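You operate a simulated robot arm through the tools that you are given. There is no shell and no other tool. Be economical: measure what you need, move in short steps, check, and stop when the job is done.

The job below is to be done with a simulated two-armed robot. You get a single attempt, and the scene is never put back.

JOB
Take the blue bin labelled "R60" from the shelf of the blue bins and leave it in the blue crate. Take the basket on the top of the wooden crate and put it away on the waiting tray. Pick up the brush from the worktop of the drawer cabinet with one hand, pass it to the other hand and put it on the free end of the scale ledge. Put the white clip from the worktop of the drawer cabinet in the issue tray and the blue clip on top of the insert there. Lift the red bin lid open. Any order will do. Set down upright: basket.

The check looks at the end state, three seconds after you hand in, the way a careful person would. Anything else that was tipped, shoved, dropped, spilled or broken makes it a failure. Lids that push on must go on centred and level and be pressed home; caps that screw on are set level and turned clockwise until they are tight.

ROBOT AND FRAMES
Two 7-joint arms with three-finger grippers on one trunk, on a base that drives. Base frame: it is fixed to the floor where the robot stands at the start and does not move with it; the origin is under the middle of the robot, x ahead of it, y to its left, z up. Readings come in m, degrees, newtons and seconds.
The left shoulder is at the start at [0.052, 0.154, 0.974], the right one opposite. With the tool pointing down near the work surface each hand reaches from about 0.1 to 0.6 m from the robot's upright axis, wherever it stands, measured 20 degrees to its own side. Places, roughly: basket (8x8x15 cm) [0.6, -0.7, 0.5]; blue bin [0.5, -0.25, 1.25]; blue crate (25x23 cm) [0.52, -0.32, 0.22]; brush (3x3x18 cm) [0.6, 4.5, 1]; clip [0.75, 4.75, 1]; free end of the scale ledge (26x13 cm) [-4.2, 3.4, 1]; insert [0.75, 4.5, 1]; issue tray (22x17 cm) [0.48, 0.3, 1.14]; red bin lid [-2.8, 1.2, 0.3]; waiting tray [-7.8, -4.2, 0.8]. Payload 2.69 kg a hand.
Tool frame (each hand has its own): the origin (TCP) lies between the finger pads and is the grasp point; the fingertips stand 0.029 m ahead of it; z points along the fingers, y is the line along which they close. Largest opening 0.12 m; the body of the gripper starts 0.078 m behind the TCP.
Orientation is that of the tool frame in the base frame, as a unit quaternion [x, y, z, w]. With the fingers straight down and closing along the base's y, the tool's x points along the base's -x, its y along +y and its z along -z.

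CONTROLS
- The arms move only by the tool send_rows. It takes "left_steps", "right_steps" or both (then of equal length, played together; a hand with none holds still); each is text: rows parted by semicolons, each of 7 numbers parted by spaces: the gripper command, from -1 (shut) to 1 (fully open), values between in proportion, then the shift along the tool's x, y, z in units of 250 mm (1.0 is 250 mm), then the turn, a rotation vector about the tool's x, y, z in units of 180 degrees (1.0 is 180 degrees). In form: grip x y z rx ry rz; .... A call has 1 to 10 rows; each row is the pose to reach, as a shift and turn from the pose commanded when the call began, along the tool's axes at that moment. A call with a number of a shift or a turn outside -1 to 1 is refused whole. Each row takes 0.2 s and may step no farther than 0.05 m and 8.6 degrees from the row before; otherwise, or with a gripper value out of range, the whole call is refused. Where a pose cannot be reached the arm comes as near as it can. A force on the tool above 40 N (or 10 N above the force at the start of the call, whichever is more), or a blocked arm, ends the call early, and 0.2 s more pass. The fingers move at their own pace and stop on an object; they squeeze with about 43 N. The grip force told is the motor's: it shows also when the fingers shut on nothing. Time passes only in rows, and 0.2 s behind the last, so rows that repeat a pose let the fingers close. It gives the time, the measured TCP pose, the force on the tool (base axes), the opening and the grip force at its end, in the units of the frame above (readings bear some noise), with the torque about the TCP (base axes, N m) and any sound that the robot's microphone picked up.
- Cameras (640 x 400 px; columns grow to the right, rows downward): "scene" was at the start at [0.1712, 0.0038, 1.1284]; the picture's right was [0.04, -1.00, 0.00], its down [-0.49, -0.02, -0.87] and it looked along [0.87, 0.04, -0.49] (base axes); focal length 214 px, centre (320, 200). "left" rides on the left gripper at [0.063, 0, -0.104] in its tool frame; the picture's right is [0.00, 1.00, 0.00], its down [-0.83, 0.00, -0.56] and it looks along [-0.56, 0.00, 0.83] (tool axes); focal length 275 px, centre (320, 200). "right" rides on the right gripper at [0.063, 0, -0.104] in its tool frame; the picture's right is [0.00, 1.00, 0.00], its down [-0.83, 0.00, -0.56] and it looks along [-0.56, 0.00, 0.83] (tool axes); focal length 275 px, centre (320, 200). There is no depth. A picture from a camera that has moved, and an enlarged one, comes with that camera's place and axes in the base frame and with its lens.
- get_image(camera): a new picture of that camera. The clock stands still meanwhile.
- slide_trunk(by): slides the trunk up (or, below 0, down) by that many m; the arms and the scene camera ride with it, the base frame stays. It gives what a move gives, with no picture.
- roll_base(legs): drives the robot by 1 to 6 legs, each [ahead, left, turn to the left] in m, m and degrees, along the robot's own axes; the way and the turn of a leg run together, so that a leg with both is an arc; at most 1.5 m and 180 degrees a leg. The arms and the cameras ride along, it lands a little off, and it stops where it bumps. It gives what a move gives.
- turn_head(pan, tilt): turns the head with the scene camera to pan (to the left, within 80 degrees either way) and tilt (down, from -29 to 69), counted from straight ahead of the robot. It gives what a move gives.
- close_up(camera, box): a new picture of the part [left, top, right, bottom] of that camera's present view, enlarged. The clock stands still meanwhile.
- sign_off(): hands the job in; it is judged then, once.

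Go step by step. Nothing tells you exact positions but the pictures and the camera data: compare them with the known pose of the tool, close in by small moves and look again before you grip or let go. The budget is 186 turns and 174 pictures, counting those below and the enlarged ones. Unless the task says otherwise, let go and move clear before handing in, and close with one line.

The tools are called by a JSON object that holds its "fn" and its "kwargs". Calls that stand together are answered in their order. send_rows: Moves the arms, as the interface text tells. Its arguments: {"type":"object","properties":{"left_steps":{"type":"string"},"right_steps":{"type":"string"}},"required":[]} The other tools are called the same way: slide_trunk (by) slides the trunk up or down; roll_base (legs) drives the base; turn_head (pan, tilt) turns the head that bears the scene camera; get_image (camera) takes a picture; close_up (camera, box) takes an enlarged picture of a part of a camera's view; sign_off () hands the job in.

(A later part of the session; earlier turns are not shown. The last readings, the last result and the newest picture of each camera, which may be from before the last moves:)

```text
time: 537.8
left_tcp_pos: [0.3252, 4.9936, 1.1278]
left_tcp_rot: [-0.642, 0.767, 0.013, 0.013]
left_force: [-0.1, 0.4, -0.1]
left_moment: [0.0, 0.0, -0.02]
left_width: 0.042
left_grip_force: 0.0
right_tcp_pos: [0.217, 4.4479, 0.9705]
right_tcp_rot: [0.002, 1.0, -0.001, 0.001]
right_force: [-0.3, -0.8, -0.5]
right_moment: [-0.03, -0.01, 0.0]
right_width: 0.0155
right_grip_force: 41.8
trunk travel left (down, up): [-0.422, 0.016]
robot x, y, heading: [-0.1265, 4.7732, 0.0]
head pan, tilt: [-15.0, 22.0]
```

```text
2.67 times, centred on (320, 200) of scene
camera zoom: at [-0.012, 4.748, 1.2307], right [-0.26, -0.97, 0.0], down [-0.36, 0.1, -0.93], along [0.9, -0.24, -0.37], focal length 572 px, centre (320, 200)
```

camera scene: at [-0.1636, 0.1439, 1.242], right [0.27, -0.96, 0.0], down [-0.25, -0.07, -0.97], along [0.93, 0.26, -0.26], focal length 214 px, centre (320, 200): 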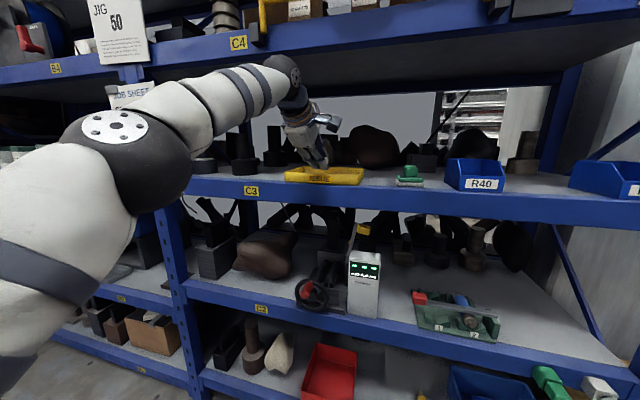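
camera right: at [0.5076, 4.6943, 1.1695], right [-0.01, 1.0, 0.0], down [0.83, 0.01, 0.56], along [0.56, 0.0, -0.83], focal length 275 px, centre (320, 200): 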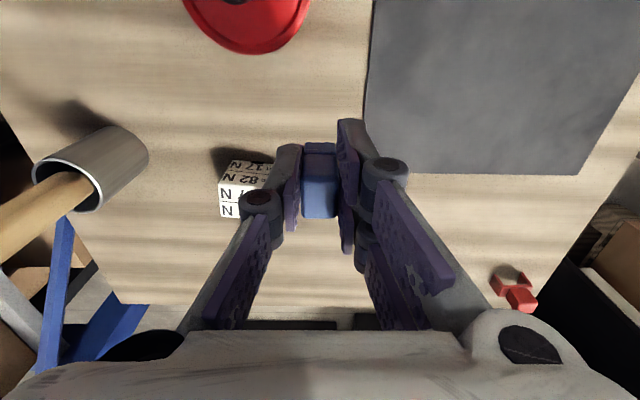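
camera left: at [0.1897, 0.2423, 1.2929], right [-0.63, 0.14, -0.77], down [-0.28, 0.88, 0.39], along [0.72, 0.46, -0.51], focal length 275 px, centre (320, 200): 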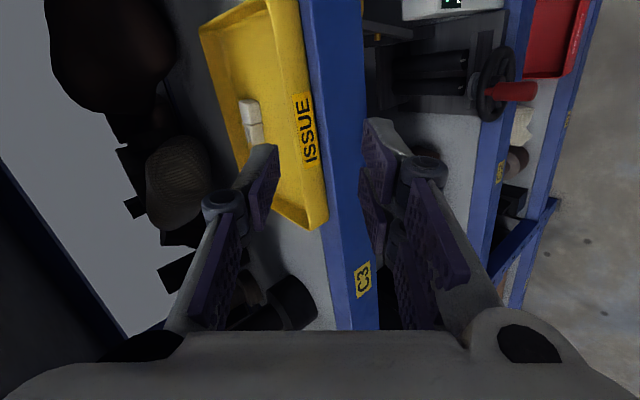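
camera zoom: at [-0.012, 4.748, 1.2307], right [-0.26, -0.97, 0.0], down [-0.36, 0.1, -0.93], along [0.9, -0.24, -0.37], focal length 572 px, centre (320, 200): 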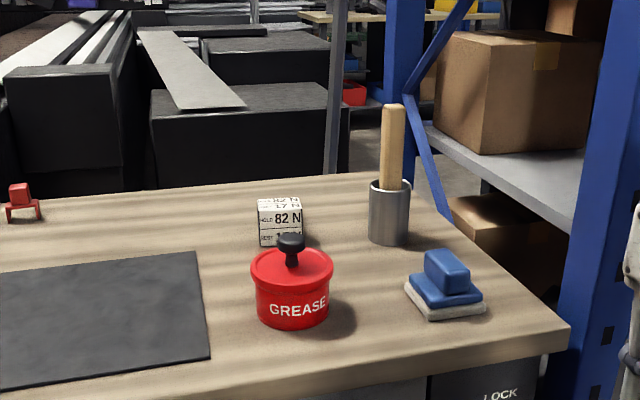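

No separate piece hides behind the cup; the labelled cube at ≈[0.64,4.627] (top z≈0.965) best matches the given place of the "insert". I raise the blue clip and line it up toward it.

{"fn": "send_rows", "kwargs": {"right_steps": "-1 0 0.08 -0.12 0 0 0; -1 0 0.18 -0.24 0 0 0; -1 0 0.3 -0.34 0 0 0; -1 0 0.42 -0.42 0 0 0; -1 0 0.54 -0.48 0 0 0; -1 0 0.66 -0.48 0 0 0; -1 0 0.72 -0.48 0 0 0"}}

{"fn": "roll_base", "kwargs": {"legs": [[0.2, 0, 0]]}}

{"fn": "send_rows", "kwargs": {"right_steps": "-1 -0.15 0 0 0 0 0; -1 -0.3 0 0 0 0 0; -1 -0.45 0 0 0 0 0; -1 -0.6 0 0 0 0 0; -1 -0.7 0 0.08 0 0 0; -1 -0.7 0 0.16 0 0 0"}}

{"fn": "get_image", "kwargs": {"camera": "right"}}

```text
time: 539.4
left_tcp_pos: [0.325, 4.993, 1.128]
left_tcp_rot: [-0.642, 0.766, 0.013, 0.012]
left_force: [-0.2, 0.0, -0.2]
left_moment: [0.01, 0.0, -0.02]
left_width: 0.0421
left_grip_force: 0.1
right_tcp_pos: [0.2836, 4.6116, 1.091]
right_tcp_rot: [0.003, 1.0, -0.001, -0.002]
right_force: [0.6, -0.1, -0.4]
right_moment: [0.0, 0.0, -0.03]
right_width: 0.0159
right_grip_force: 41.0
right hand out of reach, approached as far as the arm can: row 2, 3, 4, 5, 6, 7
trunk travel left (down, up): [-0.422, 0.016]
robot x, y, heading: [-0.126, 4.7728, -0.0]
head pan, tilt: [-15.0, 22.0]
```

```text
time: 541.0
left_tcp_pos: [0.5253, 4.9956, 1.1297]
left_tcp_rot: [-0.644, 0.765, 0.012, 0.013]
left_force: [0.5, 0.3, -0.6]
left_moment: [-0.01, 0.02, 0.01]
left_width: 0.0418
left_grip_force: 0.1
right_tcp_pos: [0.4839, 4.6129, 1.0903]
right_tcp_rot: [0.001, 1.0, -0.002, -0.001]
right_force: [0.0, -0.3, 0.1]
right_moment: [0.01, 0.03, 0.04]
right_width: 0.0155
right_grip_force: 41.4
trunk travel left (down, up): [-0.422, 0.016]
robot x, y, heading: [0.0716, 4.7705, -0.1]
head pan, tilt: [-15.0, 22.0]
```

```text
time: 542.4
left_tcp_pos: [0.5231, 4.9956, 1.1282]
left_tcp_rot: [-0.643, 0.766, 0.012, 0.014]
left_force: [0.4, 0.2, -1.0]
left_moment: [0.03, 0.01, 0.0]
left_width: 0.0419
left_grip_force: 0.0
right_tcp_pos: [0.6065, 4.6027, 1.0594]
right_tcp_rot: [0.001, 1.0, -0.002, 0.0]
right_force: [-0.5, 0.0, 0.5]
right_moment: [0.0, -0.04, 0.03]
right_width: 0.0157
right_grip_force: 41.3
right hand out of reach, approached as far as the arm can: row 3, 4, 5, 6
trunk travel left (down, up): [-0.422, 0.016]
robot x, y, heading: [0.0732, 4.7716, 0.2]
head pan, tilt: [-15.0, 22.0]
```

```text
29 pictures are left
camera right: at [0.5434, 4.6045, 1.1628], right [0.0, 1.0, 0.0], down [0.83, 0.0, 0.55], along [0.55, 0.0, -0.83], focal length 275 px, centre (320, 200)
```

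right: 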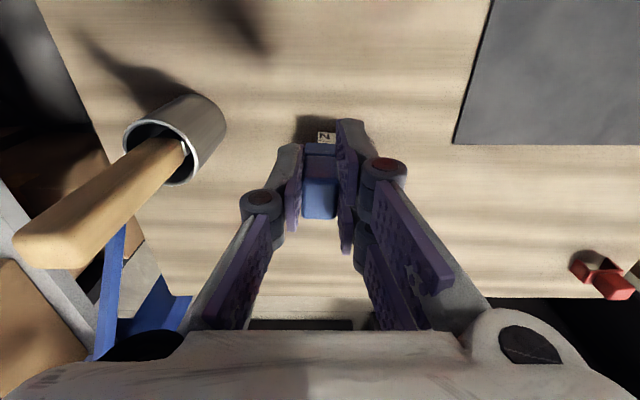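

The cube is just ahead-left under the clip. I shift the base 3.3 cm forward and 2.4 cm left.

{"fn": "roll_base", "kwargs": {"legs": [[0.033, 0.024, 0]]}}

{"fn": "close_up", "kwargs": {"camera": "scene", "box": [230, 120, 430, 270]}}

```text
time: 543.3
left_tcp_pos: [0.5568, 5.0186, 1.1276]
left_tcp_rot: [-0.643, 0.765, 0.013, 0.013]
left_force: [0.4, 0.4, -0.7]
left_moment: [-0.05, 0.03, -0.02]
left_width: 0.0421
left_grip_force: 0.1
right_tcp_pos: [0.6386, 4.6267, 1.0584]
right_tcp_rot: [0.0, 1.0, -0.002, -0.002]
right_force: [-0.1, 0.5, 0.1]
right_moment: [-0.05, 0.02, -0.01]
right_width: 0.0155
right_grip_force: 41.9
trunk travel left (down, up): [-0.422, 0.016]
robot x, y, heading: [0.1065, 4.7942, 0.3]
head pan, tilt: [-15.0, 22.0]
```

```text
2.67 times, centred on (330, 195) of scene
camera zoom: at [0.2212, 4.7732, 1.2307], right [-0.26, -0.97, 0.0], down [-0.36, 0.1, -0.93], along [0.9, -0.24, -0.38], focal length 572 px, centre (293, 213)
```

zoom: 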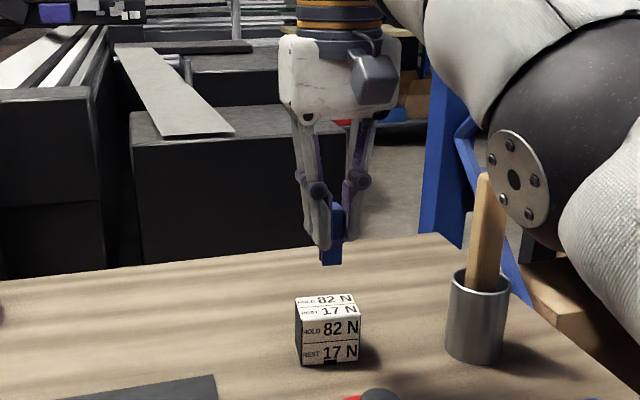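

The cube's top centre is at [0.661,4.622,0.951]; the clip's foot is 5.5 cm below the TCP. I move forward 2 cm and down 3 cm, then check.

{"fn": "send_rows", "kwargs": {"right_steps": "-1 -0.03 -0.01 0.04 0 0 0; -1 -0.06 -0.02 0.08 0 0 0; -1 -0.09 -0.02 0.12 0 0 0; -1 -0.09 -0.02 0.14 0 0 0; -1 -0.09 -0.02 0.14 0 0 0"}}

{"fn": "close_up", "kwargs": {"camera": "scene", "box": [270, 150, 430, 270]}}

```text
time: 544.5
left_tcp_pos: [0.5555, 5.0186, 1.1287]
left_tcp_rot: [-0.643, 0.765, 0.012, 0.013]
left_force: [-0.3, -0.1, 0.0]
left_moment: [0.01, 0.01, 0.02]
left_width: 0.042
left_grip_force: 0.0
right_tcp_pos: [0.6531, 4.6226, 1.021]
right_tcp_rot: [0.0, 1.0, -0.003, 0.0]
right_force: [1.1, 0.4, -0.1]
right_moment: [0.0, 0.01, -0.02]
right_width: 0.0155
right_grip_force: 41.0
right hand out of reach, approached as far as the arm can: row 2, 3, 4, 5
trunk travel left (down, up): [-0.422, 0.016]
robot x, y, heading: [0.1036, 4.7972, -0.0]
head pan, tilt: [-15.0, 22.0]
```

```text
3.33 times, centred on (350, 210) of scene
camera zoom: at [0.2202, 4.7727, 1.2307], right [-0.26, -0.97, 0.0], down [-0.36, 0.1, -0.93], along [0.9, -0.24, -0.37], focal length 715 px, centre (220, 167)
```

zoom: 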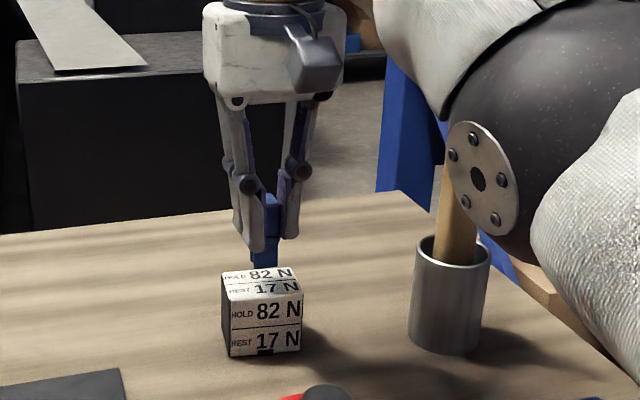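

The clip foot is right above the cube's top. I lower in fine steps until it touches.

{"fn": "send_rows", "kwargs": {"right_steps": "-1 -0.02 0 0.016 0 0 0; -1 -0.03 0 0.032 0 0 0; -1 -0.03 0 0.044 0 0 0; -1 -0.03 0 0.056 0 0 0; -1 -0.03 0 0.056 0 0 0"}}

{"fn": "close_up", "kwargs": {"camera": "scene", "box": [290, 170, 370, 240]}}

```text
time: 545.7
left_tcp_pos: [0.5557, 5.0184, 1.1295]
left_tcp_rot: [-0.643, 0.766, 0.012, 0.013]
left_force: [0.7, 0.9, -0.1]
left_moment: [0.0, 0.05, -0.01]
left_width: 0.0421
left_grip_force: 0.1
right_tcp_pos: [0.6574, 4.6213, 1.007]
right_tcp_rot: [0.001, 1.0, -0.002, 0.0]
right_force: [-1.5, -1.0, 6.4]
right_moment: [-0.07, -0.03, -0.02]
right_width: 0.0154
right_grip_force: 41.6
right hand out of reach, approached as far as the arm can: row 1, 2, 3, 4, 5
trunk travel left (down, up): [-0.422, 0.016]
robot x, y, heading: [0.1074, 4.7947, 0.2]
head pan, tilt: [-15.0, 22.0]
```

```text
5.71 times, centred on (330, 205) of scene
camera zoom: at [0.2198, 4.7725, 1.2309], right [-0.26, -0.97, 0.0], down [-0.36, 0.1, -0.93], along [0.9, -0.24, -0.37], focal length 1226 px, centre (263, 171)
```

zoom: 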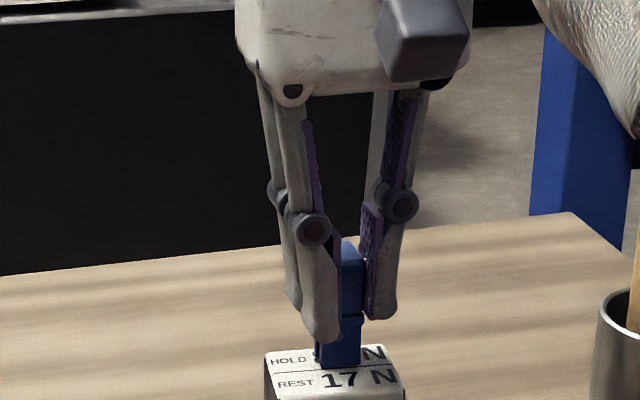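

The clip stands centred on the cube. I open a little and rise straight up.

{"fn": "send_rows", "kwargs": {"right_steps": "-0.8 0 0 0 0 0 0; -0.4 0 0 0 0 0 0; -0.4 0 0 0 0 0 0; -0.4 0 0 -0.08 0 0 0; -0.4 0 0 -0.2 0 0 0; -0.4 0 0 -0.35 0 0 0; -0.4 0.05 0 -0.45 0 0 0"}}

{"fn": "close_up", "kwargs": {"camera": "scene", "box": [230, 130, 430, 270]}}

```text
time: 547.3
left_tcp_pos: [0.5563, 5.0196, 1.1285]
left_tcp_rot: [-0.643, 0.765, 0.013, 0.014]
left_force: [-0.5, -0.1, -0.7]
left_moment: [0.0, -0.04, -0.03]
left_width: 0.0419
left_grip_force: 0.0
right_tcp_pos: [0.6218, 4.6073, 1.0973]
right_tcp_rot: [0.0, 1.0, -0.001, -0.001]
right_force: [-0.4, -0.4, -0.1]
right_moment: [0.0, 0.0, 0.01]
right_width: 0.036
right_grip_force: 0.1
right hand out of reach, approached as far as the arm can: row 4, 5, 6, 7
trunk travel left (down, up): [-0.422, 0.016]
robot x, y, heading: [0.1041, 4.7971, 0.3]
head pan, tilt: [-15.0, 22.0]
```

```text
2.86 times, centred on (330, 200) of scene
camera zoom: at [0.2203, 4.7724, 1.2307], right [-0.26, -0.97, 0.0], down [-0.36, 0.1, -0.93], along [0.9, -0.24, -0.37], focal length 613 px, centre (291, 200)
```

zoom: 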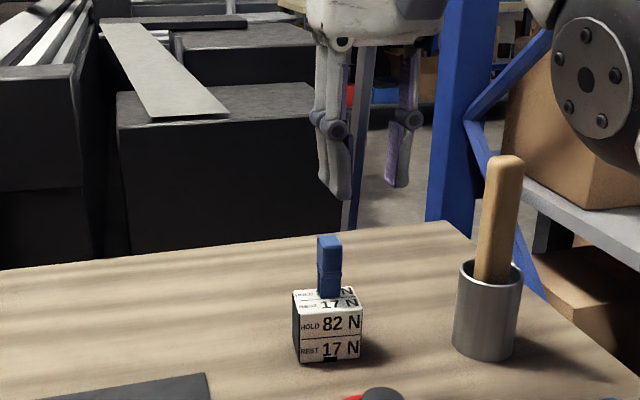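

The blue clip stands on the cube. Next the brush: upright handle at [0.631,4.484], top z≈1.078. I retract the right hand, sidestep right 0.1 m and line up in front of the handle with open fingers.

{"fn": "send_rows", "kwargs": {"right_steps": "1 0.15 0 -0.06 0 0 0; 1 0.3 0 -0.12 0 0 0; 1 0.42 0 -0.12 0 0 0; 1 0.5 0 -0.12 0 0 0"}}

{"fn": "roll_base", "kwargs": {"legs": [[0, -0.1, 0]]}}

{"fn": "get_image", "kwargs": {"camera": "right"}}

```text
time: 548.3
left_tcp_pos: [0.5581, 5.0177, 1.1277]
left_tcp_rot: [-0.643, 0.766, 0.013, 0.012]
left_force: [-0.2, -0.9, 0.2]
left_moment: [0.04, -0.02, 0.03]
left_width: 0.0418
left_grip_force: 0.0
right_tcp_pos: [0.5057, 4.6031, 1.1228]
right_tcp_rot: [0.003, 1.0, 0.007, -0.007]
right_force: [0.3, -1.4, 0.3]
right_moment: [0.01, -0.01, 0.0]
right_width: 0.1201
right_grip_force: 0.1
right hand out of reach, approached as far as the arm can: row 4
trunk travel left (down, up): [-0.422, 0.016]
robot x, y, heading: [0.105, 4.7966, 0.2]
head pan, tilt: [-15.0, 22.0]
```

```text
time: 549.7
left_tcp_pos: [0.5565, 4.9194, 1.1286]
left_tcp_rot: [-0.643, 0.766, 0.012, 0.013]
left_force: [-0.9, -0.8, 0.0]
left_moment: [0.03, -0.03, 0.0]
left_width: 0.0421
left_grip_force: 0.0
right_tcp_pos: [0.5053, 4.5059, 1.1257]
right_tcp_rot: [0.002, 1.0, 0.004, -0.004]
right_force: [-0.5, -0.3, 0.1]
right_moment: [0.04, 0.03, -0.01]
right_width: 0.1196
right_grip_force: 0.1
trunk travel left (down, up): [-0.422, 0.016]
robot x, y, heading: [0.104, 4.6976, 0.1]
head pan, tilt: [-15.0, 22.0]
```

```text
24 pictures are left
camera right: at [0.4441, 4.5065, 1.2303], right [0.0, 1.0, 0.01], down [0.84, 0.0, 0.55], along [0.55, 0.01, -0.84], focal length 275 px, centre (320, 200)
```

right: 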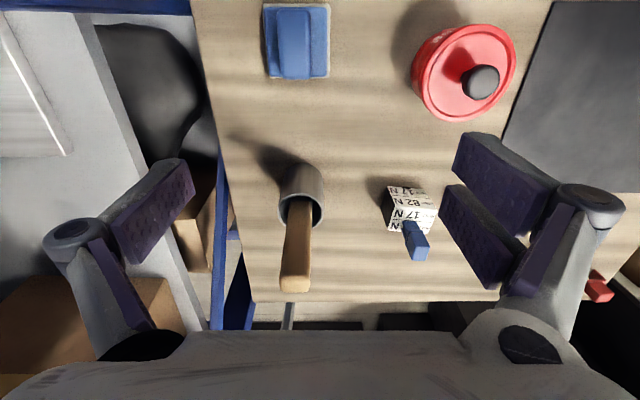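

The handle is at ≈[0.625,4.487]. I lower beside it and slide forward so the fingers straddle it.

{"fn": "send_rows", "kwargs": {"right_steps": "1 0 -0.04 0.1 0 0 0; 1 0 -0.08 0.2 0 0 0; 1 0 -0.08 0.3 0 0 0; 1 -0.12 -0.08 0.3 0 0 0; 1 -0.24 -0.08 0.3 0 0 0; 1 -0.36 -0.08 0.3 0 0 0; 1 -0.48 -0.08 0.3 0 0 0; 1 -0.48 -0.08 0.3 0 0 0"}}

{"fn": "get_image", "kwargs": {"camera": "right"}}

```text
time: 551.5
left_tcp_pos: [0.5561, 4.9191, 1.1286]
left_tcp_rot: [-0.643, 0.765, 0.011, 0.014]
left_force: [0.6, -0.3, 0.4]
left_moment: [0.02, -0.02, 0.03]
left_width: 0.0422
left_grip_force: 0.0
right_tcp_pos: [0.627, 4.4851, 1.0487]
right_tcp_rot: [0.003, 1.0, 0.003, -0.005]
right_force: [-0.9, 0.1, 0.9]
right_moment: [0.01, 0.0, -0.02]
right_width: 0.1201
right_grip_force: 0.0
trunk travel left (down, up): [-0.422, 0.016]
robot x, y, heading: [0.1074, 4.6981, 0.1]
head pan, tilt: [-15.0, 22.0]
```

```text
23 pictures are left
camera right: at [0.5653, 4.486, 1.1538], right [0.0, 1.0, 0.01], down [0.84, -0.01, 0.55], along [0.55, 0.01, -0.84], focal length 275 px, centre (320, 200)
```

right: 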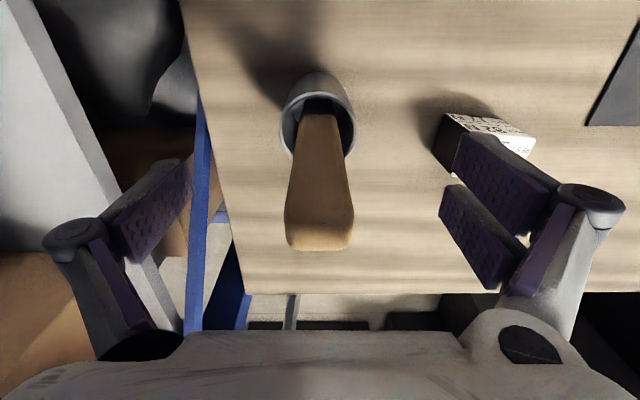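

The handle is between the fingers. For lift height I need the base 3 cm closer: I roll forward while keeping the hand at the handle, then close and lift.

{"fn": "send_rows", "kwargs": {"right_steps": "1 0.06 0 0 0 0 0; 1 0.13 0 0 0 0 0; 1 0.13 0 0 0 0 0"}}

{"fn": "roll_base", "kwargs": {"legs": [[0.032, 0, 0]]}}

{"fn": "send_rows", "kwargs": {"right_steps": "0 0 0 0 0 0 0; -1 0 0 0 0 0 0; -1 0 0 0 0 0 0; -1 0 0 0 0 0 0; -1 0 0 -0.1 0 0 0; -1 0 0 -0.2 0 0 0; -1 0 0 -0.3 0 0 0; -1 0 0 -0.36 0 0 0"}}

{"fn": "close_up", "kwargs": {"camera": "scene", "box": [230, 90, 470, 270]}}

```text
time: 552.3
left_tcp_pos: [0.5568, 4.919, 1.1286]
left_tcp_rot: [-0.643, 0.766, 0.013, 0.014]
left_force: [0.6, -0.3, 0.1]
left_moment: [-0.01, 0.01, 0.01]
left_width: 0.0422
left_grip_force: 0.0
right_tcp_pos: [0.5946, 4.4858, 1.049]
right_tcp_rot: [0.003, 1.0, 0.003, -0.004]
right_force: [1.1, 0.4, -0.7]
right_moment: [0.02, 0.02, 0.0]
right_width: 0.1199
right_grip_force: 0.0
trunk travel left (down, up): [-0.422, 0.016]
robot x, y, heading: [0.1036, 4.6973, 0.1]
head pan, tilt: [-15.0, 22.0]
```

```text
time: 553.2
left_tcp_pos: [0.5884, 4.9204, 1.1293]
left_tcp_rot: [-0.643, 0.766, 0.012, 0.014]
left_force: [0.7, 0.8, 0.7]
left_moment: [0.01, 0.04, 0.04]
left_width: 0.0417
left_grip_force: 0.1
right_tcp_pos: [0.626, 4.4852, 1.0498]
right_tcp_rot: [0.003, 1.0, 0.003, -0.004]
right_force: [-0.7, 0.3, -0.1]
right_moment: [0.01, 0.05, -0.01]
right_width: 0.12
right_grip_force: 0.0
trunk travel left (down, up): [-0.422, 0.016]
robot x, y, heading: [0.1374, 4.6977, 0.3]
head pan, tilt: [-15.0, 22.0]
```

```text
time: 555.0
left_tcp_pos: [0.5879, 4.9202, 1.1289]
left_tcp_rot: [-0.644, 0.765, 0.013, 0.014]
left_force: [0.2, 0.4, 0.4]
left_moment: [-0.01, -0.02, -0.01]
left_width: 0.0418
left_grip_force: 0.1
right_tcp_pos: [0.6244, 4.4842, 1.14]
right_tcp_rot: [0.002, 1.0, 0.004, -0.004]
right_force: [-0.5, -0.7, -0.3]
right_moment: [0.0, 0.03, -0.03]
right_width: 0.0249
right_grip_force: 43.2
trunk travel left (down, up): [-0.422, 0.016]
robot x, y, heading: [0.141, 4.6997, 0.1]
head pan, tilt: [-15.0, 22.0]
```

```text
2.22 times, centred on (350, 180) of scene
camera zoom: at [0.2527, 4.6735, 1.2306], right [-0.26, -0.97, 0.0], down [-0.36, 0.1, -0.93], along [0.9, -0.24, -0.37], focal length 477 px, centre (253, 244)
```

zoom: 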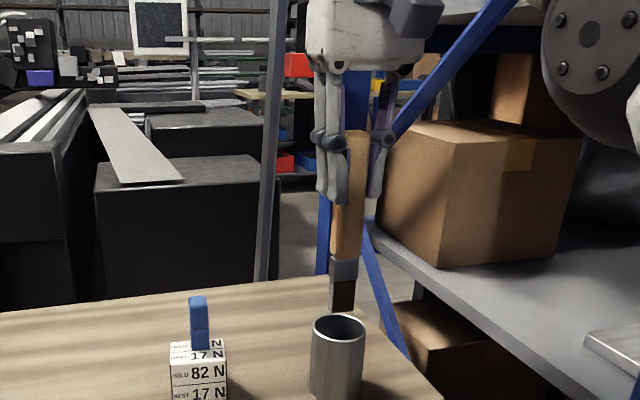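

The brush is out of the cup. I raise it a bit more and back away from the cabinet for the hand-over.

{"fn": "send_rows", "kwargs": {"right_steps": "-1 0.04 0 -0.06 0 0 0; -1 0.08 0 -0.12 0 0 0; -1 0.08 0 -0.12 0 0 0"}}

{"fn": "roll_base", "kwargs": {"legs": [[-0.5, 0, 0]]}}

```text
time: 555.8
left_tcp_pos: [0.5889, 4.9195, 1.1288]
left_tcp_rot: [-0.643, 0.766, 0.012, 0.013]
left_force: [0.7, 0.2, 0.2]
left_moment: [0.01, 0.0, 0.02]
left_width: 0.0418
left_grip_force: 0.1
right_tcp_pos: [0.6072, 4.4829, 1.1695]
right_tcp_rot: [0.002, 1.0, 0.003, -0.003]
right_force: [0.1, 0.3, 0.4]
right_moment: [-0.01, 0.04, 0.0]
right_width: 0.0251
right_grip_force: 43.5
trunk travel left (down, up): [-0.422, 0.016]
robot x, y, heading: [0.1363, 4.6958, 0.1]
head pan, tilt: [-15.0, 22.0]
```

```text
time: 558.7
left_tcp_pos: [0.1059, 4.9197, 1.1288]
left_tcp_rot: [-0.647, 0.762, 0.012, 0.013]
left_force: [-0.5, 0.1, 0.5]
left_moment: [-0.02, 0.07, -0.02]
left_width: 0.0421
left_grip_force: 0.0
right_tcp_pos: [0.1306, 4.4854, 1.1702]
right_tcp_rot: [-0.003, 1.0, 0.003, -0.002]
right_force: [-0.3, -0.1, -0.3]
right_moment: [-0.02, 0.04, 0.02]
right_width: 0.0254
right_grip_force: 43.2
trunk travel left (down, up): [-0.422, 0.016]
robot x, y, heading: [-0.3412, 4.6995, 0.6]
head pan, tilt: [-15.0, 22.0]
stopped in leg 1: the robot was blocked; the commanded pose is now the measured one
```

I'll do the hand-over here: the right hand turns level so the brush points forward, and the left hand turns to neutral, above.

{"fn": "send_rows", "kwargs": {"right_steps": "-1 0.052 0.056 0.028 0 -0.0475 0; -1 0.104 0.112 0.056 0 -0.095 0; -1 0.156 0.168 0.084 0 -0.1425 0; -1 0.208 0.224 0.112 0 -0.19 0; -1 0.26 0.28 0.14 0 -0.2375 0; -1 0.312 0.336 0.168 0 -0.285 0; -1 0.364 0.392 0.196 0 -0.3325 0; -1 0.416 0.448 0.224 0 -0.38 0; -1 0.468 0.504 0.252 0 -0.4275 0; -1 0.52 0.56 0.28 0 -0.475 0", "left_steps": "0 0 0 -0.04 0 0 0.044; 0 0 0 -0.08 0 0 0.088; 0 0 0 -0.12 0 0 0.132; 0 0 0 -0.16 0 0 0.176; 0 0 0 -0.2 0 0 0.22; 0 0 0 -0.24 0 0 0.264; 0 0 0 -0.28 0 0 0.308; 0 0 0 -0.3 0 0 0.352; 0 0 0 -0.3 0 0 0.396; 0 0 0 -0.3 0 0 0.44"}}

{"fn": "turn_head", "kwargs": {"pan": 0, "tilt": 25}}

{"fn": "get_image", "kwargs": {"camera": "scene"}}

```text
time: 560.9
left_tcp_pos: [0.097, 4.9174, 1.1985]
left_tcp_rot: [-0.012, 1.0, 0.018, 0.004]
left_force: [-0.9, 0.1, 0.8]
left_moment: [0.01, -0.03, -0.03]
left_width: 0.06
left_grip_force: 0.1
left hand out of reach, approached as far as the arm can: row 7, 8, 9, 10
right_tcp_pos: [0.0164, 4.6561, 1.1144]
right_tcp_rot: [0.001, 0.736, 0.004, 0.677]
right_force: [-0.5, 0.2, -0.2]
right_moment: [0.01, 0.07, -0.01]
right_width: 0.0247
right_grip_force: 42.5
right hand out of reach, approached as far as the arm can: row 9, 10
trunk travel left (down, up): [-0.422, 0.016]
robot x, y, heading: [-0.3427, 4.6956, 0.7]
head pan, tilt: [-15.0, 22.0]
```

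```text
time: 561.6
left_tcp_pos: [0.0981, 4.9183, 1.1962]
left_tcp_rot: [-0.013, 1.0, 0.017, 0.004]
left_force: [0.2, -0.6, 0.5]
left_moment: [-0.03, -0.01, 0.01]
left_width: 0.0598
left_grip_force: 0.1
right_tcp_pos: [0.0185, 4.6548, 1.1136]
right_tcp_rot: [0.001, 0.737, 0.004, 0.676]
right_force: [0.5, 0.5, -1.1]
right_moment: [-0.01, 0.01, 0.0]
right_width: 0.025
right_grip_force: 43.1
trunk travel left (down, up): [-0.422, 0.016]
robot x, y, heading: [-0.343, 4.6958, 0.8]
head pan, tilt: [0.0, 25.0]
```

```text
21 pictures are left
camera scene: at [-0.2247, 4.6948, 1.2259], right [0.01, -1.0, 0.0], down [-0.42, -0.01, -0.91], along [0.91, 0.01, -0.42], focal length 214 px, centre (320, 200)
```

scene: 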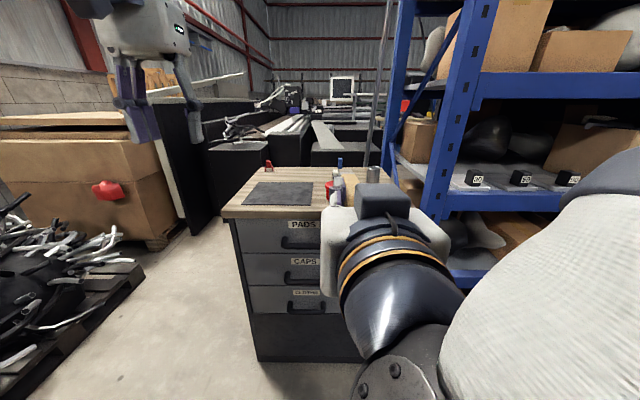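

The brush points forward from the right hand at [0.02→0.17, 4.655, 1.11]. I bring the left hand over its middle, fingers open.

{"fn": "send_rows", "kwargs": {"left_steps": "1 0 -0.18 -0.02 0 0 0; 1 0 -0.36 -0.02 0 0 0; 1 0 -0.54 -0.02 0 0 0; 1 0 -0.72 -0.02 0 0 0; 1 0 -0.9 -0.02 0 0 0; 1 0 -0.98 -0.02 0 0 0"}}

{"fn": "get_image", "kwargs": {"camera": "left"}}

```text
time: 563.0
left_tcp_pos: [0.098, 4.7087, 1.1403]
left_tcp_rot: [-0.013, 1.0, 0.018, 0.0]
left_force: [-0.1, -1.6, -0.3]
left_moment: [0.13, 0.09, 0.02]
left_width: 0.1197
left_grip_force: 0.1
left hand out of reach, approached as far as the arm can: row 1, 2, 3, 4, 5, 6
right_tcp_pos: [0.0209, 4.6514, 1.1119]
right_tcp_rot: [0.002, 0.738, 0.005, 0.675]
right_force: [0.9, -0.6, 0.2]
right_moment: [0.02, -0.01, 0.08]
right_width: 0.0249
right_grip_force: 42.6
trunk travel left (down, up): [-0.422, 0.016]
robot x, y, heading: [-0.3411, 4.6914, 0.9]
head pan, tilt: [0.0, 25.0]
```

```text
20 pictures are left
camera left: at [0.0333, 4.7026, 1.244], right [-0.02, 1.0, 0.04], down [0.83, 0.0, 0.56], along [0.56, 0.04, -0.83], focal length 275 px, centre (320, 200)
```

left: 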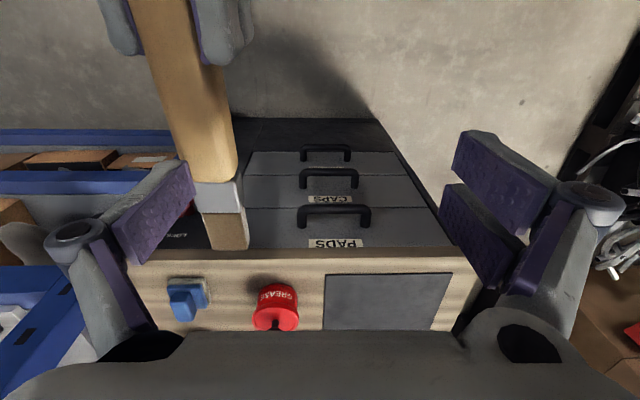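

The brush lies between the left fingers but off-centre. I bring the right hand 5 cm to the left and lower the left hand 3.5 cm.

{"fn": "send_rows", "kwargs": {"left_steps": "1 0 0 0 0 0 0; 1 0 0 0 0 0 0; 1 0 0 0.07 0 0 0; 1 0 0 0.14 0 0 0; 1 0 0 0.14 0 0 0", "right_steps": "-1 0 0.08 0 0 0 0; -1 0 0.16 0 0 0 0; -1 0 0.22 0 0 0 0; -1 0 0.22 0 0 0 0; -1 0 0.22 0 0 0 0"}}

{"fn": "get_image", "kwargs": {"camera": "left"}}

```text
time: 564.2
left_tcp_pos: [0.0968, 4.7111, 1.1076]
left_tcp_rot: [-0.013, 1.0, 0.018, 0.002]
left_force: [-0.3, -0.1, -0.4]
left_moment: [-0.01, -0.03, 0.03]
left_width: 0.1203
left_grip_force: 0.1
right_tcp_pos: [0.0249, 4.6989, 1.1119]
right_tcp_rot: [0.017, 0.742, -0.002, 0.67]
right_force: [-0.3, 0.2, 0.0]
right_moment: [-0.03, 0.0, 0.01]
right_width: 0.0249
right_grip_force: 43.0
trunk travel left (down, up): [-0.422, 0.016]
robot x, y, heading: [-0.3397, 4.6926, 0.7]
head pan, tilt: [0.0, 25.0]
```

```text
19 pictures are left
camera left: at [0.0335, 4.706, 1.2108], right [-0.02, 1.0, 0.04], down [0.83, 0.0, 0.56], along [0.56, 0.04, -0.83], focal length 275 px, centre (320, 200)
```

left: 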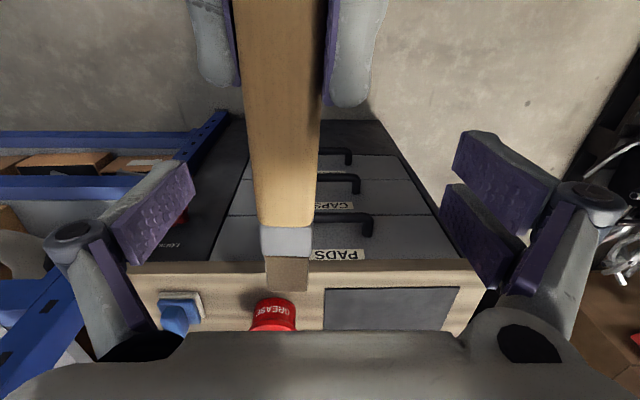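

Well placed. I nudge 1 cm to centre, close the left hand on the handle, and check the grip before the right lets go.

{"fn": "send_rows", "kwargs": {"left_steps": "1 0 0 0 0 0 0; 0 0 0 0 0 0 0; -1 0 0 0 0 0 0; -1 0 0 0 0 0 0; -1 0 0 0 0 0 0; -1 0 0 0 0 0 0", "right_steps": "-1 0 0.045 0 0 0 0; -1 0 0.045 0 0 0 0; -1 0 0.045 0 0 0 0; -1 0 0.045 0 0 0 0; -1 0 0.045 0 0 0 0; -1 0 0.045 0 0 0 0"}}

```text
time: 565.6
left_tcp_pos: [0.095, 4.7092, 1.1069]
left_tcp_rot: [-0.011, 1.0, 0.015, 0.0]
left_force: [-15.3, -36.0, -0.7]
left_moment: [-0.2, -0.66, 0.2]
left_width: 0.024
left_grip_force: 43.1
right_tcp_pos: [0.0289, 4.7076, 1.1093]
right_tcp_rot: [0.018, 0.744, -0.002, 0.668]
right_force: [15.6, 37.0, 1.2]
right_moment: [0.3, 0.61, 2.18]
right_width: 0.0262
right_grip_force: 42.6
trunk travel left (down, up): [-0.422, 0.016]
robot x, y, heading: [-0.3395, 4.6972, 0.8]
head pan, tilt: [0.0, 25.0]
```

Both hands hold it. The right hand opens and withdraws backwards.

{"fn": "send_rows", "kwargs": {"left_steps": "-1 0 0 0 0 0 0; -1 0 0 0 0 0 0; -1 0 0 0 0 0 0; -1 0 0 0 0 0 0; -1 0 0 0 0 0 0; -1 0 0 0 0 0 0; -1 0 0 0 0 0 0", "right_steps": "0 0 0 0 0 0 0; 1 0 0 0 0 0 0; 1 0 0 0 0 0 0; 1 0 0 -0.12 0 0 0; 1 0.05 -0.05 -0.24 0 0 0; 1 0.15 -0.15 -0.3 0 0 0; 1 0.25 -0.25 -0.3 0 0 0"}}

{"fn": "get_image", "kwargs": {"camera": "left"}}

```text
time: 566.8
left_tcp_pos: [0.0932, 4.7051, 1.1109]
left_tcp_rot: [-0.011, 1.0, 0.011, 0.005]
left_force: [7.1, -15.0, -1.8]
left_moment: [-0.09, -0.26, 0.85]
left_width: 0.0247
left_grip_force: 42.7
right_tcp_pos: [0.0151, 4.6579, 1.1044]
right_tcp_rot: [0.057, 0.733, -0.071, 0.675]
right_force: [-6.1, 15.0, 1.7]
right_moment: [0.03, 0.14, 0.68]
right_width: 0.1201
right_grip_force: 0.2
trunk travel left (down, up): [-0.422, 0.016]
robot x, y, heading: [-0.3404, 4.6937, 0.8]
head pan, tilt: [0.0, 25.0]
stopped in row 5 (right hand): the arm was blocked; the commanded pose is now the measured one
```

```text
18 pictures are left
camera left: at [0.0296, 4.7013, 1.2144], right [-0.02, 1.0, 0.02], down [0.83, 0.0, 0.56], along [0.56, 0.03, -0.83], focal length 275 px, centre (320, 200)
```

left: 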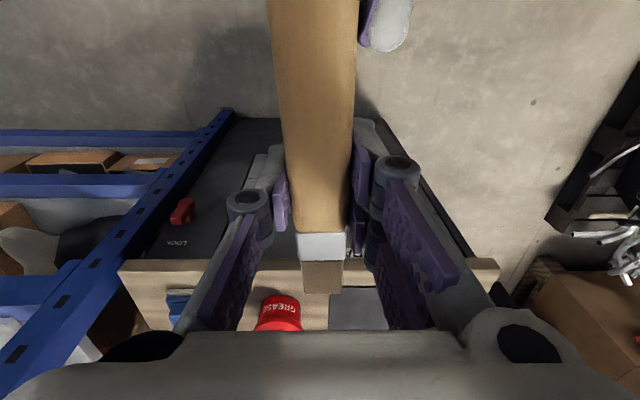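

The right finger presses on the brush from the side. I re-centre it and move the right hand straight down, clear of the brush.

{"fn": "send_rows", "kwargs": {"right_steps": "1 0 0.06 0 0 0 0; 1 0 0.13 0 0 0 0; 1 0.12 0.13 0 0 0 0; 1 0.28 0.13 0 0 0 0; 1 0.44 0.13 0 0 0 0; 1 0.55 -0.02 0 0 0 0; 1 0.55 -0.2 0 0 0 0; 1 0.55 -0.38 0 0 0 0"}}

{"fn": "get_image", "kwargs": {"camera": "left"}}

```text
time: 568.6
left_tcp_pos: [0.0942, 4.7066, 1.1063]
left_tcp_rot: [-0.011, 1.0, 0.014, 0.001]
left_force: [0.2, 0.1, -0.2]
left_moment: [-0.02, -0.02, 0.02]
left_width: 0.0242
left_grip_force: 42.6
right_tcp_pos: [0.0204, 4.6015, 0.9533]
right_tcp_rot: [0.056, 0.734, -0.073, 0.673]
right_force: [0.1, 0.4, -0.6]
right_moment: [0.03, -0.01, 0.01]
right_width: 0.1198
right_grip_force: 0.1
right hand out of reach, approached as far as the arm can: row 7, 8
trunk travel left (down, up): [-0.422, 0.016]
robot x, y, heading: [-0.3397, 4.6915, 0.6]
head pan, tilt: [0.0, 25.0]
```

```text
17 pictures are left
camera left: at [0.0319, 4.7027, 1.211], right [-0.02, 1.0, 0.03], down [0.83, 0.0, 0.56], along [0.56, 0.03, -0.83], focal length 275 px, centre (320, 200)
```

left: 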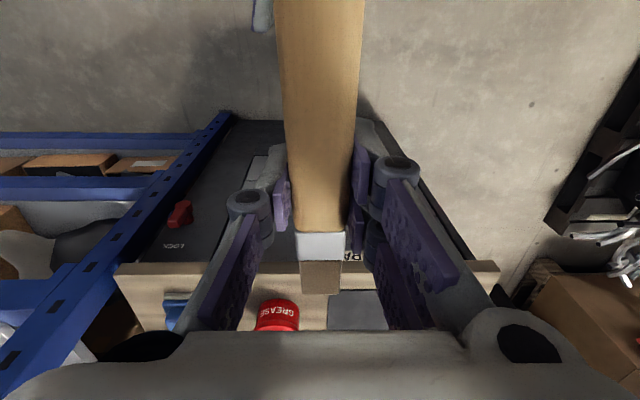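

The hand-over is complete; the left hand holds the brush. Now I drive down the aisle and across to the machine line where the scale ledge is.

{"fn": "roll_base", "kwargs": {"legs": [[0.03, -1.3, 0], [0, -1.3, 0], [0, -1.3, 0], [0, -0.65, 0], [-0.15, 0, 0], [0, 0, 179]]}}

{"fn": "roll_base", "kwargs": {"legs": [[1.1, 0.0, 0], [1.1, 0.0, 0], [0.9, 0, 0], [0, 0, -89]]}}

{"fn": "turn_head", "kwargs": {"pan": 10, "tilt": 12}}

{"fn": "get_image", "kwargs": {"camera": "scene"}}

```text
time: 611.1
left_tcp_pos: [-0.8402, 0.2194, 1.1079]
left_tcp_rot: [1.0, -0.022, -0.001, 0.013]
left_force: [-0.9, -0.4, -0.8]
left_moment: [-0.01, -0.03, 0.02]
left_width: 0.0238
left_grip_force: 43.1
right_tcp_pos: [-0.7583, 0.3202, 0.9554]
right_tcp_rot: [0.731, -0.081, -0.671, -0.097]
right_force: [0.2, 0.0, -0.2]
right_moment: [-0.03, 0.0, -0.04]
right_width: 0.1199
right_grip_force: 0.1
trunk travel left (down, up): [-0.422, 0.016]
robot x, y, heading: [-0.4029, 0.2068, 177.2]
head pan, tilt: [0.0, 25.0]
```

```text
time: 630.1
left_tcp_pos: [-3.4534, 0.847, 1.1082]
left_tcp_rot: [-0.678, 0.735, 0.011, -0.008]
left_force: [-0.3, -0.1, -0.4]
left_moment: [0.04, 0.01, 0.05]
left_width: 0.0241
left_grip_force: 43.4
right_tcp_pos: [-3.3569, 0.7605, 0.9547]
right_tcp_rot: [-0.448, 0.583, 0.395, 0.55]
right_force: [-1.5, 0.3, 1.0]
right_moment: [0.0, 0.03, 0.01]
right_width: 0.1199
right_grip_force: 0.1
trunk travel left (down, up): [-0.422, 0.016]
robot x, y, heading: [-3.4826, 0.4079, 84.7]
head pan, tilt: [0.0, 25.0]
```

```text
time: 630.9
left_tcp_pos: [-3.4536, 0.8458, 1.1075]
left_tcp_rot: [-0.677, 0.735, 0.012, -0.009]
left_force: [-0.4, 0.1, -1.0]
left_moment: [-0.03, -0.03, 0.02]
left_width: 0.0241
left_grip_force: 43.1
right_tcp_pos: [-3.3554, 0.7613, 0.9545]
right_tcp_rot: [-0.448, 0.583, 0.395, 0.55]
right_force: [-0.3, 0.7, -0.6]
right_moment: [-0.02, -0.02, 0.01]
right_width: 0.1202
right_grip_force: 0.0
trunk travel left (down, up): [-0.422, 0.016]
robot x, y, heading: [-3.487, 0.4078, 84.7]
head pan, tilt: [10.0, 12.0]
```

```text
16 pictures are left
camera scene: at [-3.4893, 0.5257, 1.2469], right [1.0, 0.08, 0.0], down [0.02, -0.21, -0.98], along [-0.08, 0.97, -0.21], focal length 214 px, centre (320, 200)
```

scene: 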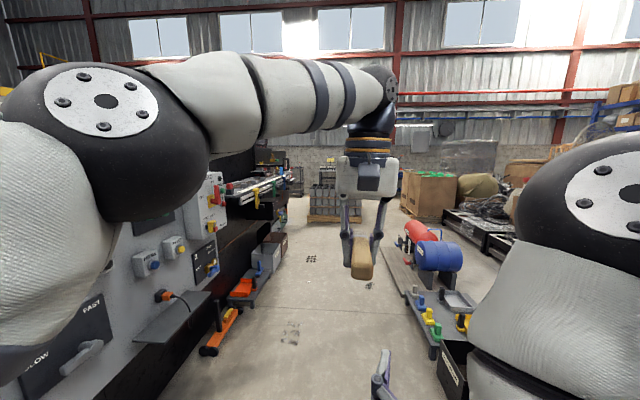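

The lane ahead is free. I drive to y≈3.0 and look left for the scale ledge.

{"fn": "roll_base", "kwargs": {"legs": [[0, 0.1, 5.3], [1.3, 0, 0], [1.3, 0, 0]]}}

{"fn": "turn_head", "kwargs": {"pan": 65, "tilt": 20}}

{"fn": "get_image", "kwargs": {"camera": "scene"}}

```text
time: 644.7
left_tcp_pos: [-3.6283, 3.475, 1.1078]
left_tcp_rot: [0.714, -0.7, -0.01, 0.009]
left_force: [-0.3, 0.1, -0.6]
left_moment: [0.0, 0.02, 0.0]
left_width: 0.0241
left_grip_force: 43.0
right_tcp_pos: [-3.5245, 3.4, 0.956]
right_tcp_rot: [-0.478, 0.56, 0.422, 0.529]
right_force: [-1.0, 0.4, -0.1]
right_moment: [0.01, 0.03, -0.03]
right_width: 0.12
right_grip_force: 0.0
trunk travel left (down, up): [-0.422, 0.016]
robot x, y, heading: [-3.6168, 3.0412, 90.9]
head pan, tilt: [10.0, 12.0]
```

```text
time: 645.9
left_tcp_pos: [-3.6288, 3.4747, 1.1076]
left_tcp_rot: [0.714, -0.7, -0.011, 0.009]
left_force: [-0.2, 0.3, -0.7]
left_moment: [-0.01, 0.01, 0.01]
left_width: 0.024
left_grip_force: 42.7
right_tcp_pos: [-3.5231, 3.4002, 0.9544]
right_tcp_rot: [-0.478, 0.559, 0.423, 0.529]
right_force: [-0.3, -0.7, 0.1]
right_moment: [0.01, -0.05, 0.0]
right_width: 0.1201
right_grip_force: 0.1
trunk travel left (down, up): [-0.422, 0.016]
robot x, y, heading: [-3.6173, 3.0358, 90.4]
head pan, tilt: [65.0, 20.0]
```

```text
15 pictures are left
camera scene: at [-3.7, 3.1002, 1.2339], right [0.41, 0.91, 0.0], down [0.31, -0.14, -0.94], along [-0.86, 0.39, -0.34], focal length 214 px, centre (320, 200)
```

scene: 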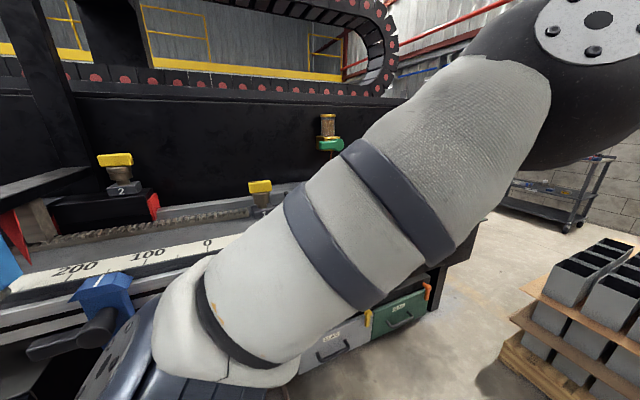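

The ruler ledge is on the left. I step 0.2 m away from the line and turn to face it.

{"fn": "roll_base", "kwargs": {"legs": [[0.2, -0.2, 0], [0, 0, 89.5]]}}

{"fn": "turn_head", "kwargs": {"pan": -5, "tilt": 25}}

{"fn": "get_image", "kwargs": {"camera": "scene"}}

```text
time: 651.9
left_tcp_pos: [-3.8554, 3.2401, 1.109]
left_tcp_rot: [1.0, -0.008, -0.001, 0.014]
left_force: [0.5, -0.6, 0.1]
left_moment: [0.04, 0.05, 0.03]
left_width: 0.0239
left_grip_force: 43.4
right_tcp_pos: [-3.7759, 3.3438, 0.9548]
right_tcp_rot: [0.732, -0.072, -0.672, -0.089]
right_force: [0.0, 0.7, 0.5]
right_moment: [0.03, -0.03, 0.01]
right_width: 0.1204
right_grip_force: 0.2
trunk travel left (down, up): [-0.422, 0.016]
robot x, y, heading: [-3.4186, 3.2381, 178.5]
head pan, tilt: [65.0, 20.0]
```

```text
time: 653.3
left_tcp_pos: [-3.8545, 3.2423, 1.1069]
left_tcp_rot: [1.0, -0.009, -0.001, 0.015]
left_force: [0.0, -0.2, -0.2]
left_moment: [-0.01, 0.0, 0.03]
left_width: 0.024
left_grip_force: 42.9
right_tcp_pos: [-3.7765, 3.3436, 0.9536]
right_tcp_rot: [0.732, -0.071, -0.672, -0.087]
right_force: [0.3, 0.4, 0.8]
right_moment: [0.02, 0.02, 0.0]
right_width: 0.1201
right_grip_force: 0.0
trunk travel left (down, up): [-0.422, 0.016]
robot x, y, heading: [-3.4164, 3.2389, 178.7]
head pan, tilt: [-5.0, 25.0]
```

```text
14 pictures are left
camera scene: at [-3.5313, 3.248, 1.2258], right [0.11, 0.99, 0.0], down [0.42, -0.05, -0.91], along [-0.9, 0.1, -0.42], focal length 214 px, centre (320, 200)
```

scene: 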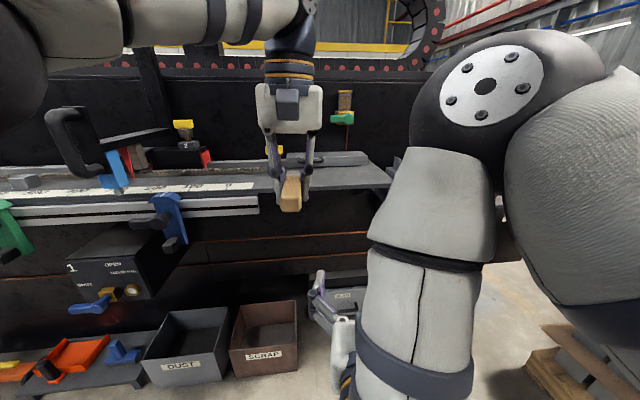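

{"fn": "close_up", "kwargs": {"camera": "scene", "box": [200, 130, 420, 240]}}

```text
2.91 times, centred on (310, 185) of scene
camera zoom: at [-3.5313, 3.248, 1.2258], right [0.11, 0.99, 0.0], down [0.42, -0.05, -0.91], along [-0.9, 0.1, -0.42], focal length 624 px, centre (349, 244)
```

zoom: 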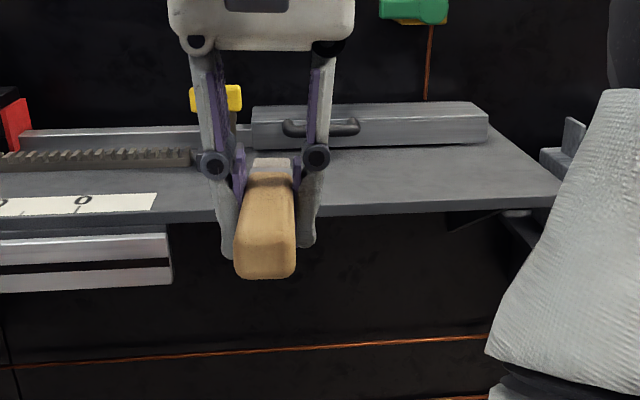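

The free end spans about y 3.28–3.53, x -4.09…-4.29, z≈1.0. I turn the brush to lie along the ledge, move the right hand aside, and sidestep right 0.25 m.

{"fn": "send_rows", "kwargs": {"left_steps": "-1 0 0 -0.01 0 0 -0.047; -1 0 0 -0.02 0 0 -0.094; -1 0 0 -0.03 0 0 -0.141; -1 0 0 -0.04 0 0 -0.188; -1 0 0.04 -0.05 0 0 -0.235; -1 0 0.08 -0.05 0 0 -0.282; -1 0 0.12 -0.05 0 0 -0.329; -1 0 0.16 -0.05 0 0 -0.376; -1 0 0.2 -0.05 0 0 -0.423; -1 0 0.24 -0.05 0 0 -0.47", "right_steps": "1 0 -0.06 -0.02 0 0 0; 1 0 -0.12 -0.04 0 0 0; 1 0 -0.18 -0.06 0 0 0; 1 0 -0.24 -0.08 0 0 0; 1 0 -0.3 -0.1 0 0 0; 1 0 -0.36 -0.12 0 0 0; 1 0 -0.42 -0.14 0 0 0; 1 0 -0.48 -0.16 0 0 0; 1 0 -0.54 -0.18 0 0 0; 1 0 -0.6 -0.2 0 0 0"}}

{"fn": "roll_base", "kwargs": {"legs": [[0, -0.27, 1]]}}

{"fn": "get_image", "kwargs": {"camera": "scene"}}

```text
time: 655.5
left_tcp_pos: [-3.856, 3.1822, 1.1208]
left_tcp_rot: [0.745, 0.667, -0.009, 0.01]
left_force: [-0.2, 0.8, -0.6]
left_moment: [0.0, 0.01, -0.01]
left_width: 0.0239
left_grip_force: 42.5
right_tcp_pos: [-3.8106, 3.4076, 0.9241]
right_tcp_rot: [0.732, -0.072, -0.672, -0.088]
right_force: [0.9, 0.2, 0.9]
right_moment: [0.0, -0.02, -0.01]
right_width: 0.1199
right_grip_force: 0.0
right hand out of reach, approached as far as the arm can: row 1, 2, 3, 4, 5, 6, 7, 8, 9, 10
trunk travel left (down, up): [-0.422, 0.016]
robot x, y, heading: [-3.4208, 3.2395, 178.9]
head pan, tilt: [-5.0, 25.0]
```

```text
time: 658.1
left_tcp_pos: [-3.8511, 3.441, 1.1218]
left_tcp_rot: [0.739, 0.674, -0.01, 0.009]
left_force: [-0.2, -0.3, -0.5]
left_moment: [0.01, -0.02, -0.04]
left_width: 0.0241
left_grip_force: 43.2
right_tcp_pos: [-3.8095, 3.6676, 0.9243]
right_tcp_rot: [0.732, -0.065, -0.673, -0.082]
right_force: [0.1, -0.7, 0.2]
right_moment: [0.01, 0.0, 0.01]
right_width: 0.1198
right_grip_force: 0.0
trunk travel left (down, up): [-0.422, 0.016]
robot x, y, heading: [-3.4131, 3.5061, 179.5]
head pan, tilt: [-5.0, 25.0]
```

```text
12 pictures are left
camera scene: at [-3.5269, 3.5132, 1.2258], right [0.09, 1.0, 0.0], down [0.42, -0.04, -0.91], along [-0.9, 0.09, -0.42], focal length 214 px, centre (320, 200)
```

scene: 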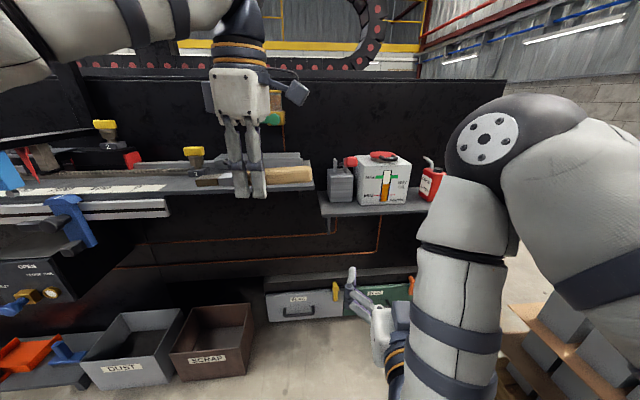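

The brush lies along y now. I fold the right hand downward so it stays clear of the lower bottle shelf, then move the base in.

{"fn": "send_rows", "kwargs": {"right_steps": "0 0 0 -0.03 0 0.047 0; 0 0 0 -0.06 0 0.094 0; 0 0 0 -0.09 0 0.141 0; 0 0 0 -0.12 0 0.188 0; 0 0 -0.03 -0.15 0 0.235 0; 0 0 -0.06 -0.18 0 0.282 0; 0 0 -0.09 -0.21 0 0.329 0; 0 0 -0.12 -0.24 0 0.376 0; 0 0 -0.15 -0.27 0 0.423 0; 0 0 -0.18 -0.3 0 0.46 0"}}

{"fn": "roll_base", "kwargs": {"legs": [[0.14, 0.06, 0]]}}

{"fn": "send_rows", "kwargs": {"left_steps": "-1 0 -0.15 0 0 0 0; -1 0 -0.3 0 0 0 0; -1 0 -0.4 0 0 0 0; -1 0 -0.4 0 0 0 0"}}

{"fn": "get_image", "kwargs": {"camera": "scene"}}

```text
time: 660.3
left_tcp_pos: [-3.8498, 3.4413, 1.121]
left_tcp_rot: [0.739, 0.673, -0.01, 0.01]
left_force: [0.1, 0.3, 0.2]
left_moment: [-0.01, -0.01, -0.03]
left_width: 0.0241
left_grip_force: 42.5
right_tcp_pos: [-3.7275, 3.6942, 0.9316]
right_tcp_rot: [0.994, -0.104, -0.02, -0.017]
right_force: [-0.3, 0.0, -0.5]
right_moment: [0.0, 0.01, 0.0]
right_width: 0.06
right_grip_force: 0.0
right hand out of reach, approached as far as the arm can: row 1, 2, 3, 4, 5
trunk travel left (down, up): [-0.422, 0.016]
robot x, y, heading: [-3.4132, 3.5018, 179.9]
head pan, tilt: [-5.0, 25.0]
```

```text
time: 661.7
left_tcp_pos: [-3.988, 3.3819, 1.1217]
left_tcp_rot: [0.739, 0.673, -0.009, 0.009]
left_force: [-0.6, -0.3, -0.6]
left_moment: [0.0, -0.06, -0.01]
left_width: 0.0241
left_grip_force: 43.3
right_tcp_pos: [-3.8635, 3.6348, 0.9308]
right_tcp_rot: [0.994, -0.103, -0.02, -0.018]
right_force: [-0.8, -0.6, -0.7]
right_moment: [0.0, 0.02, 0.01]
right_width: 0.06
right_grip_force: 0.0
trunk travel left (down, up): [-0.422, 0.016]
robot x, y, heading: [-3.5495, 3.4443, 179.5]
head pan, tilt: [-5.0, 25.0]
```

```text
time: 662.7
left_tcp_pos: [-4.0248, 3.3849, 1.1215]
left_tcp_rot: [0.739, 0.674, -0.01, 0.009]
left_force: [0.5, 0.6, -1.1]
left_moment: [0.01, -0.04, 0.03]
left_width: 0.024
left_grip_force: 43.1
left hand out of reach, approached as far as the arm can: row 2, 3, 4
right_tcp_pos: [-3.8651, 3.6359, 0.9318]
right_tcp_rot: [0.994, -0.103, -0.021, -0.019]
right_force: [-0.6, 0.1, 0.3]
right_moment: [-0.01, 0.02, -0.03]
right_width: 0.0599
right_grip_force: 0.2
trunk travel left (down, up): [-0.422, 0.016]
robot x, y, heading: [-3.5515, 3.443, 179.5]
head pan, tilt: [-5.0, 25.0]
```

```text
11 pictures are left
camera scene: at [-3.6641, 3.454, 1.2259], right [0.09, 1.0, 0.0], down [0.42, -0.04, -0.91], along [-0.9, 0.09, -0.42], focal length 214 px, centre (320, 200)
```

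scene: 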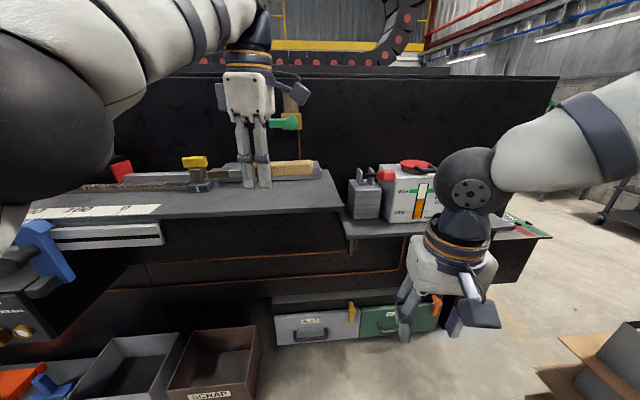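

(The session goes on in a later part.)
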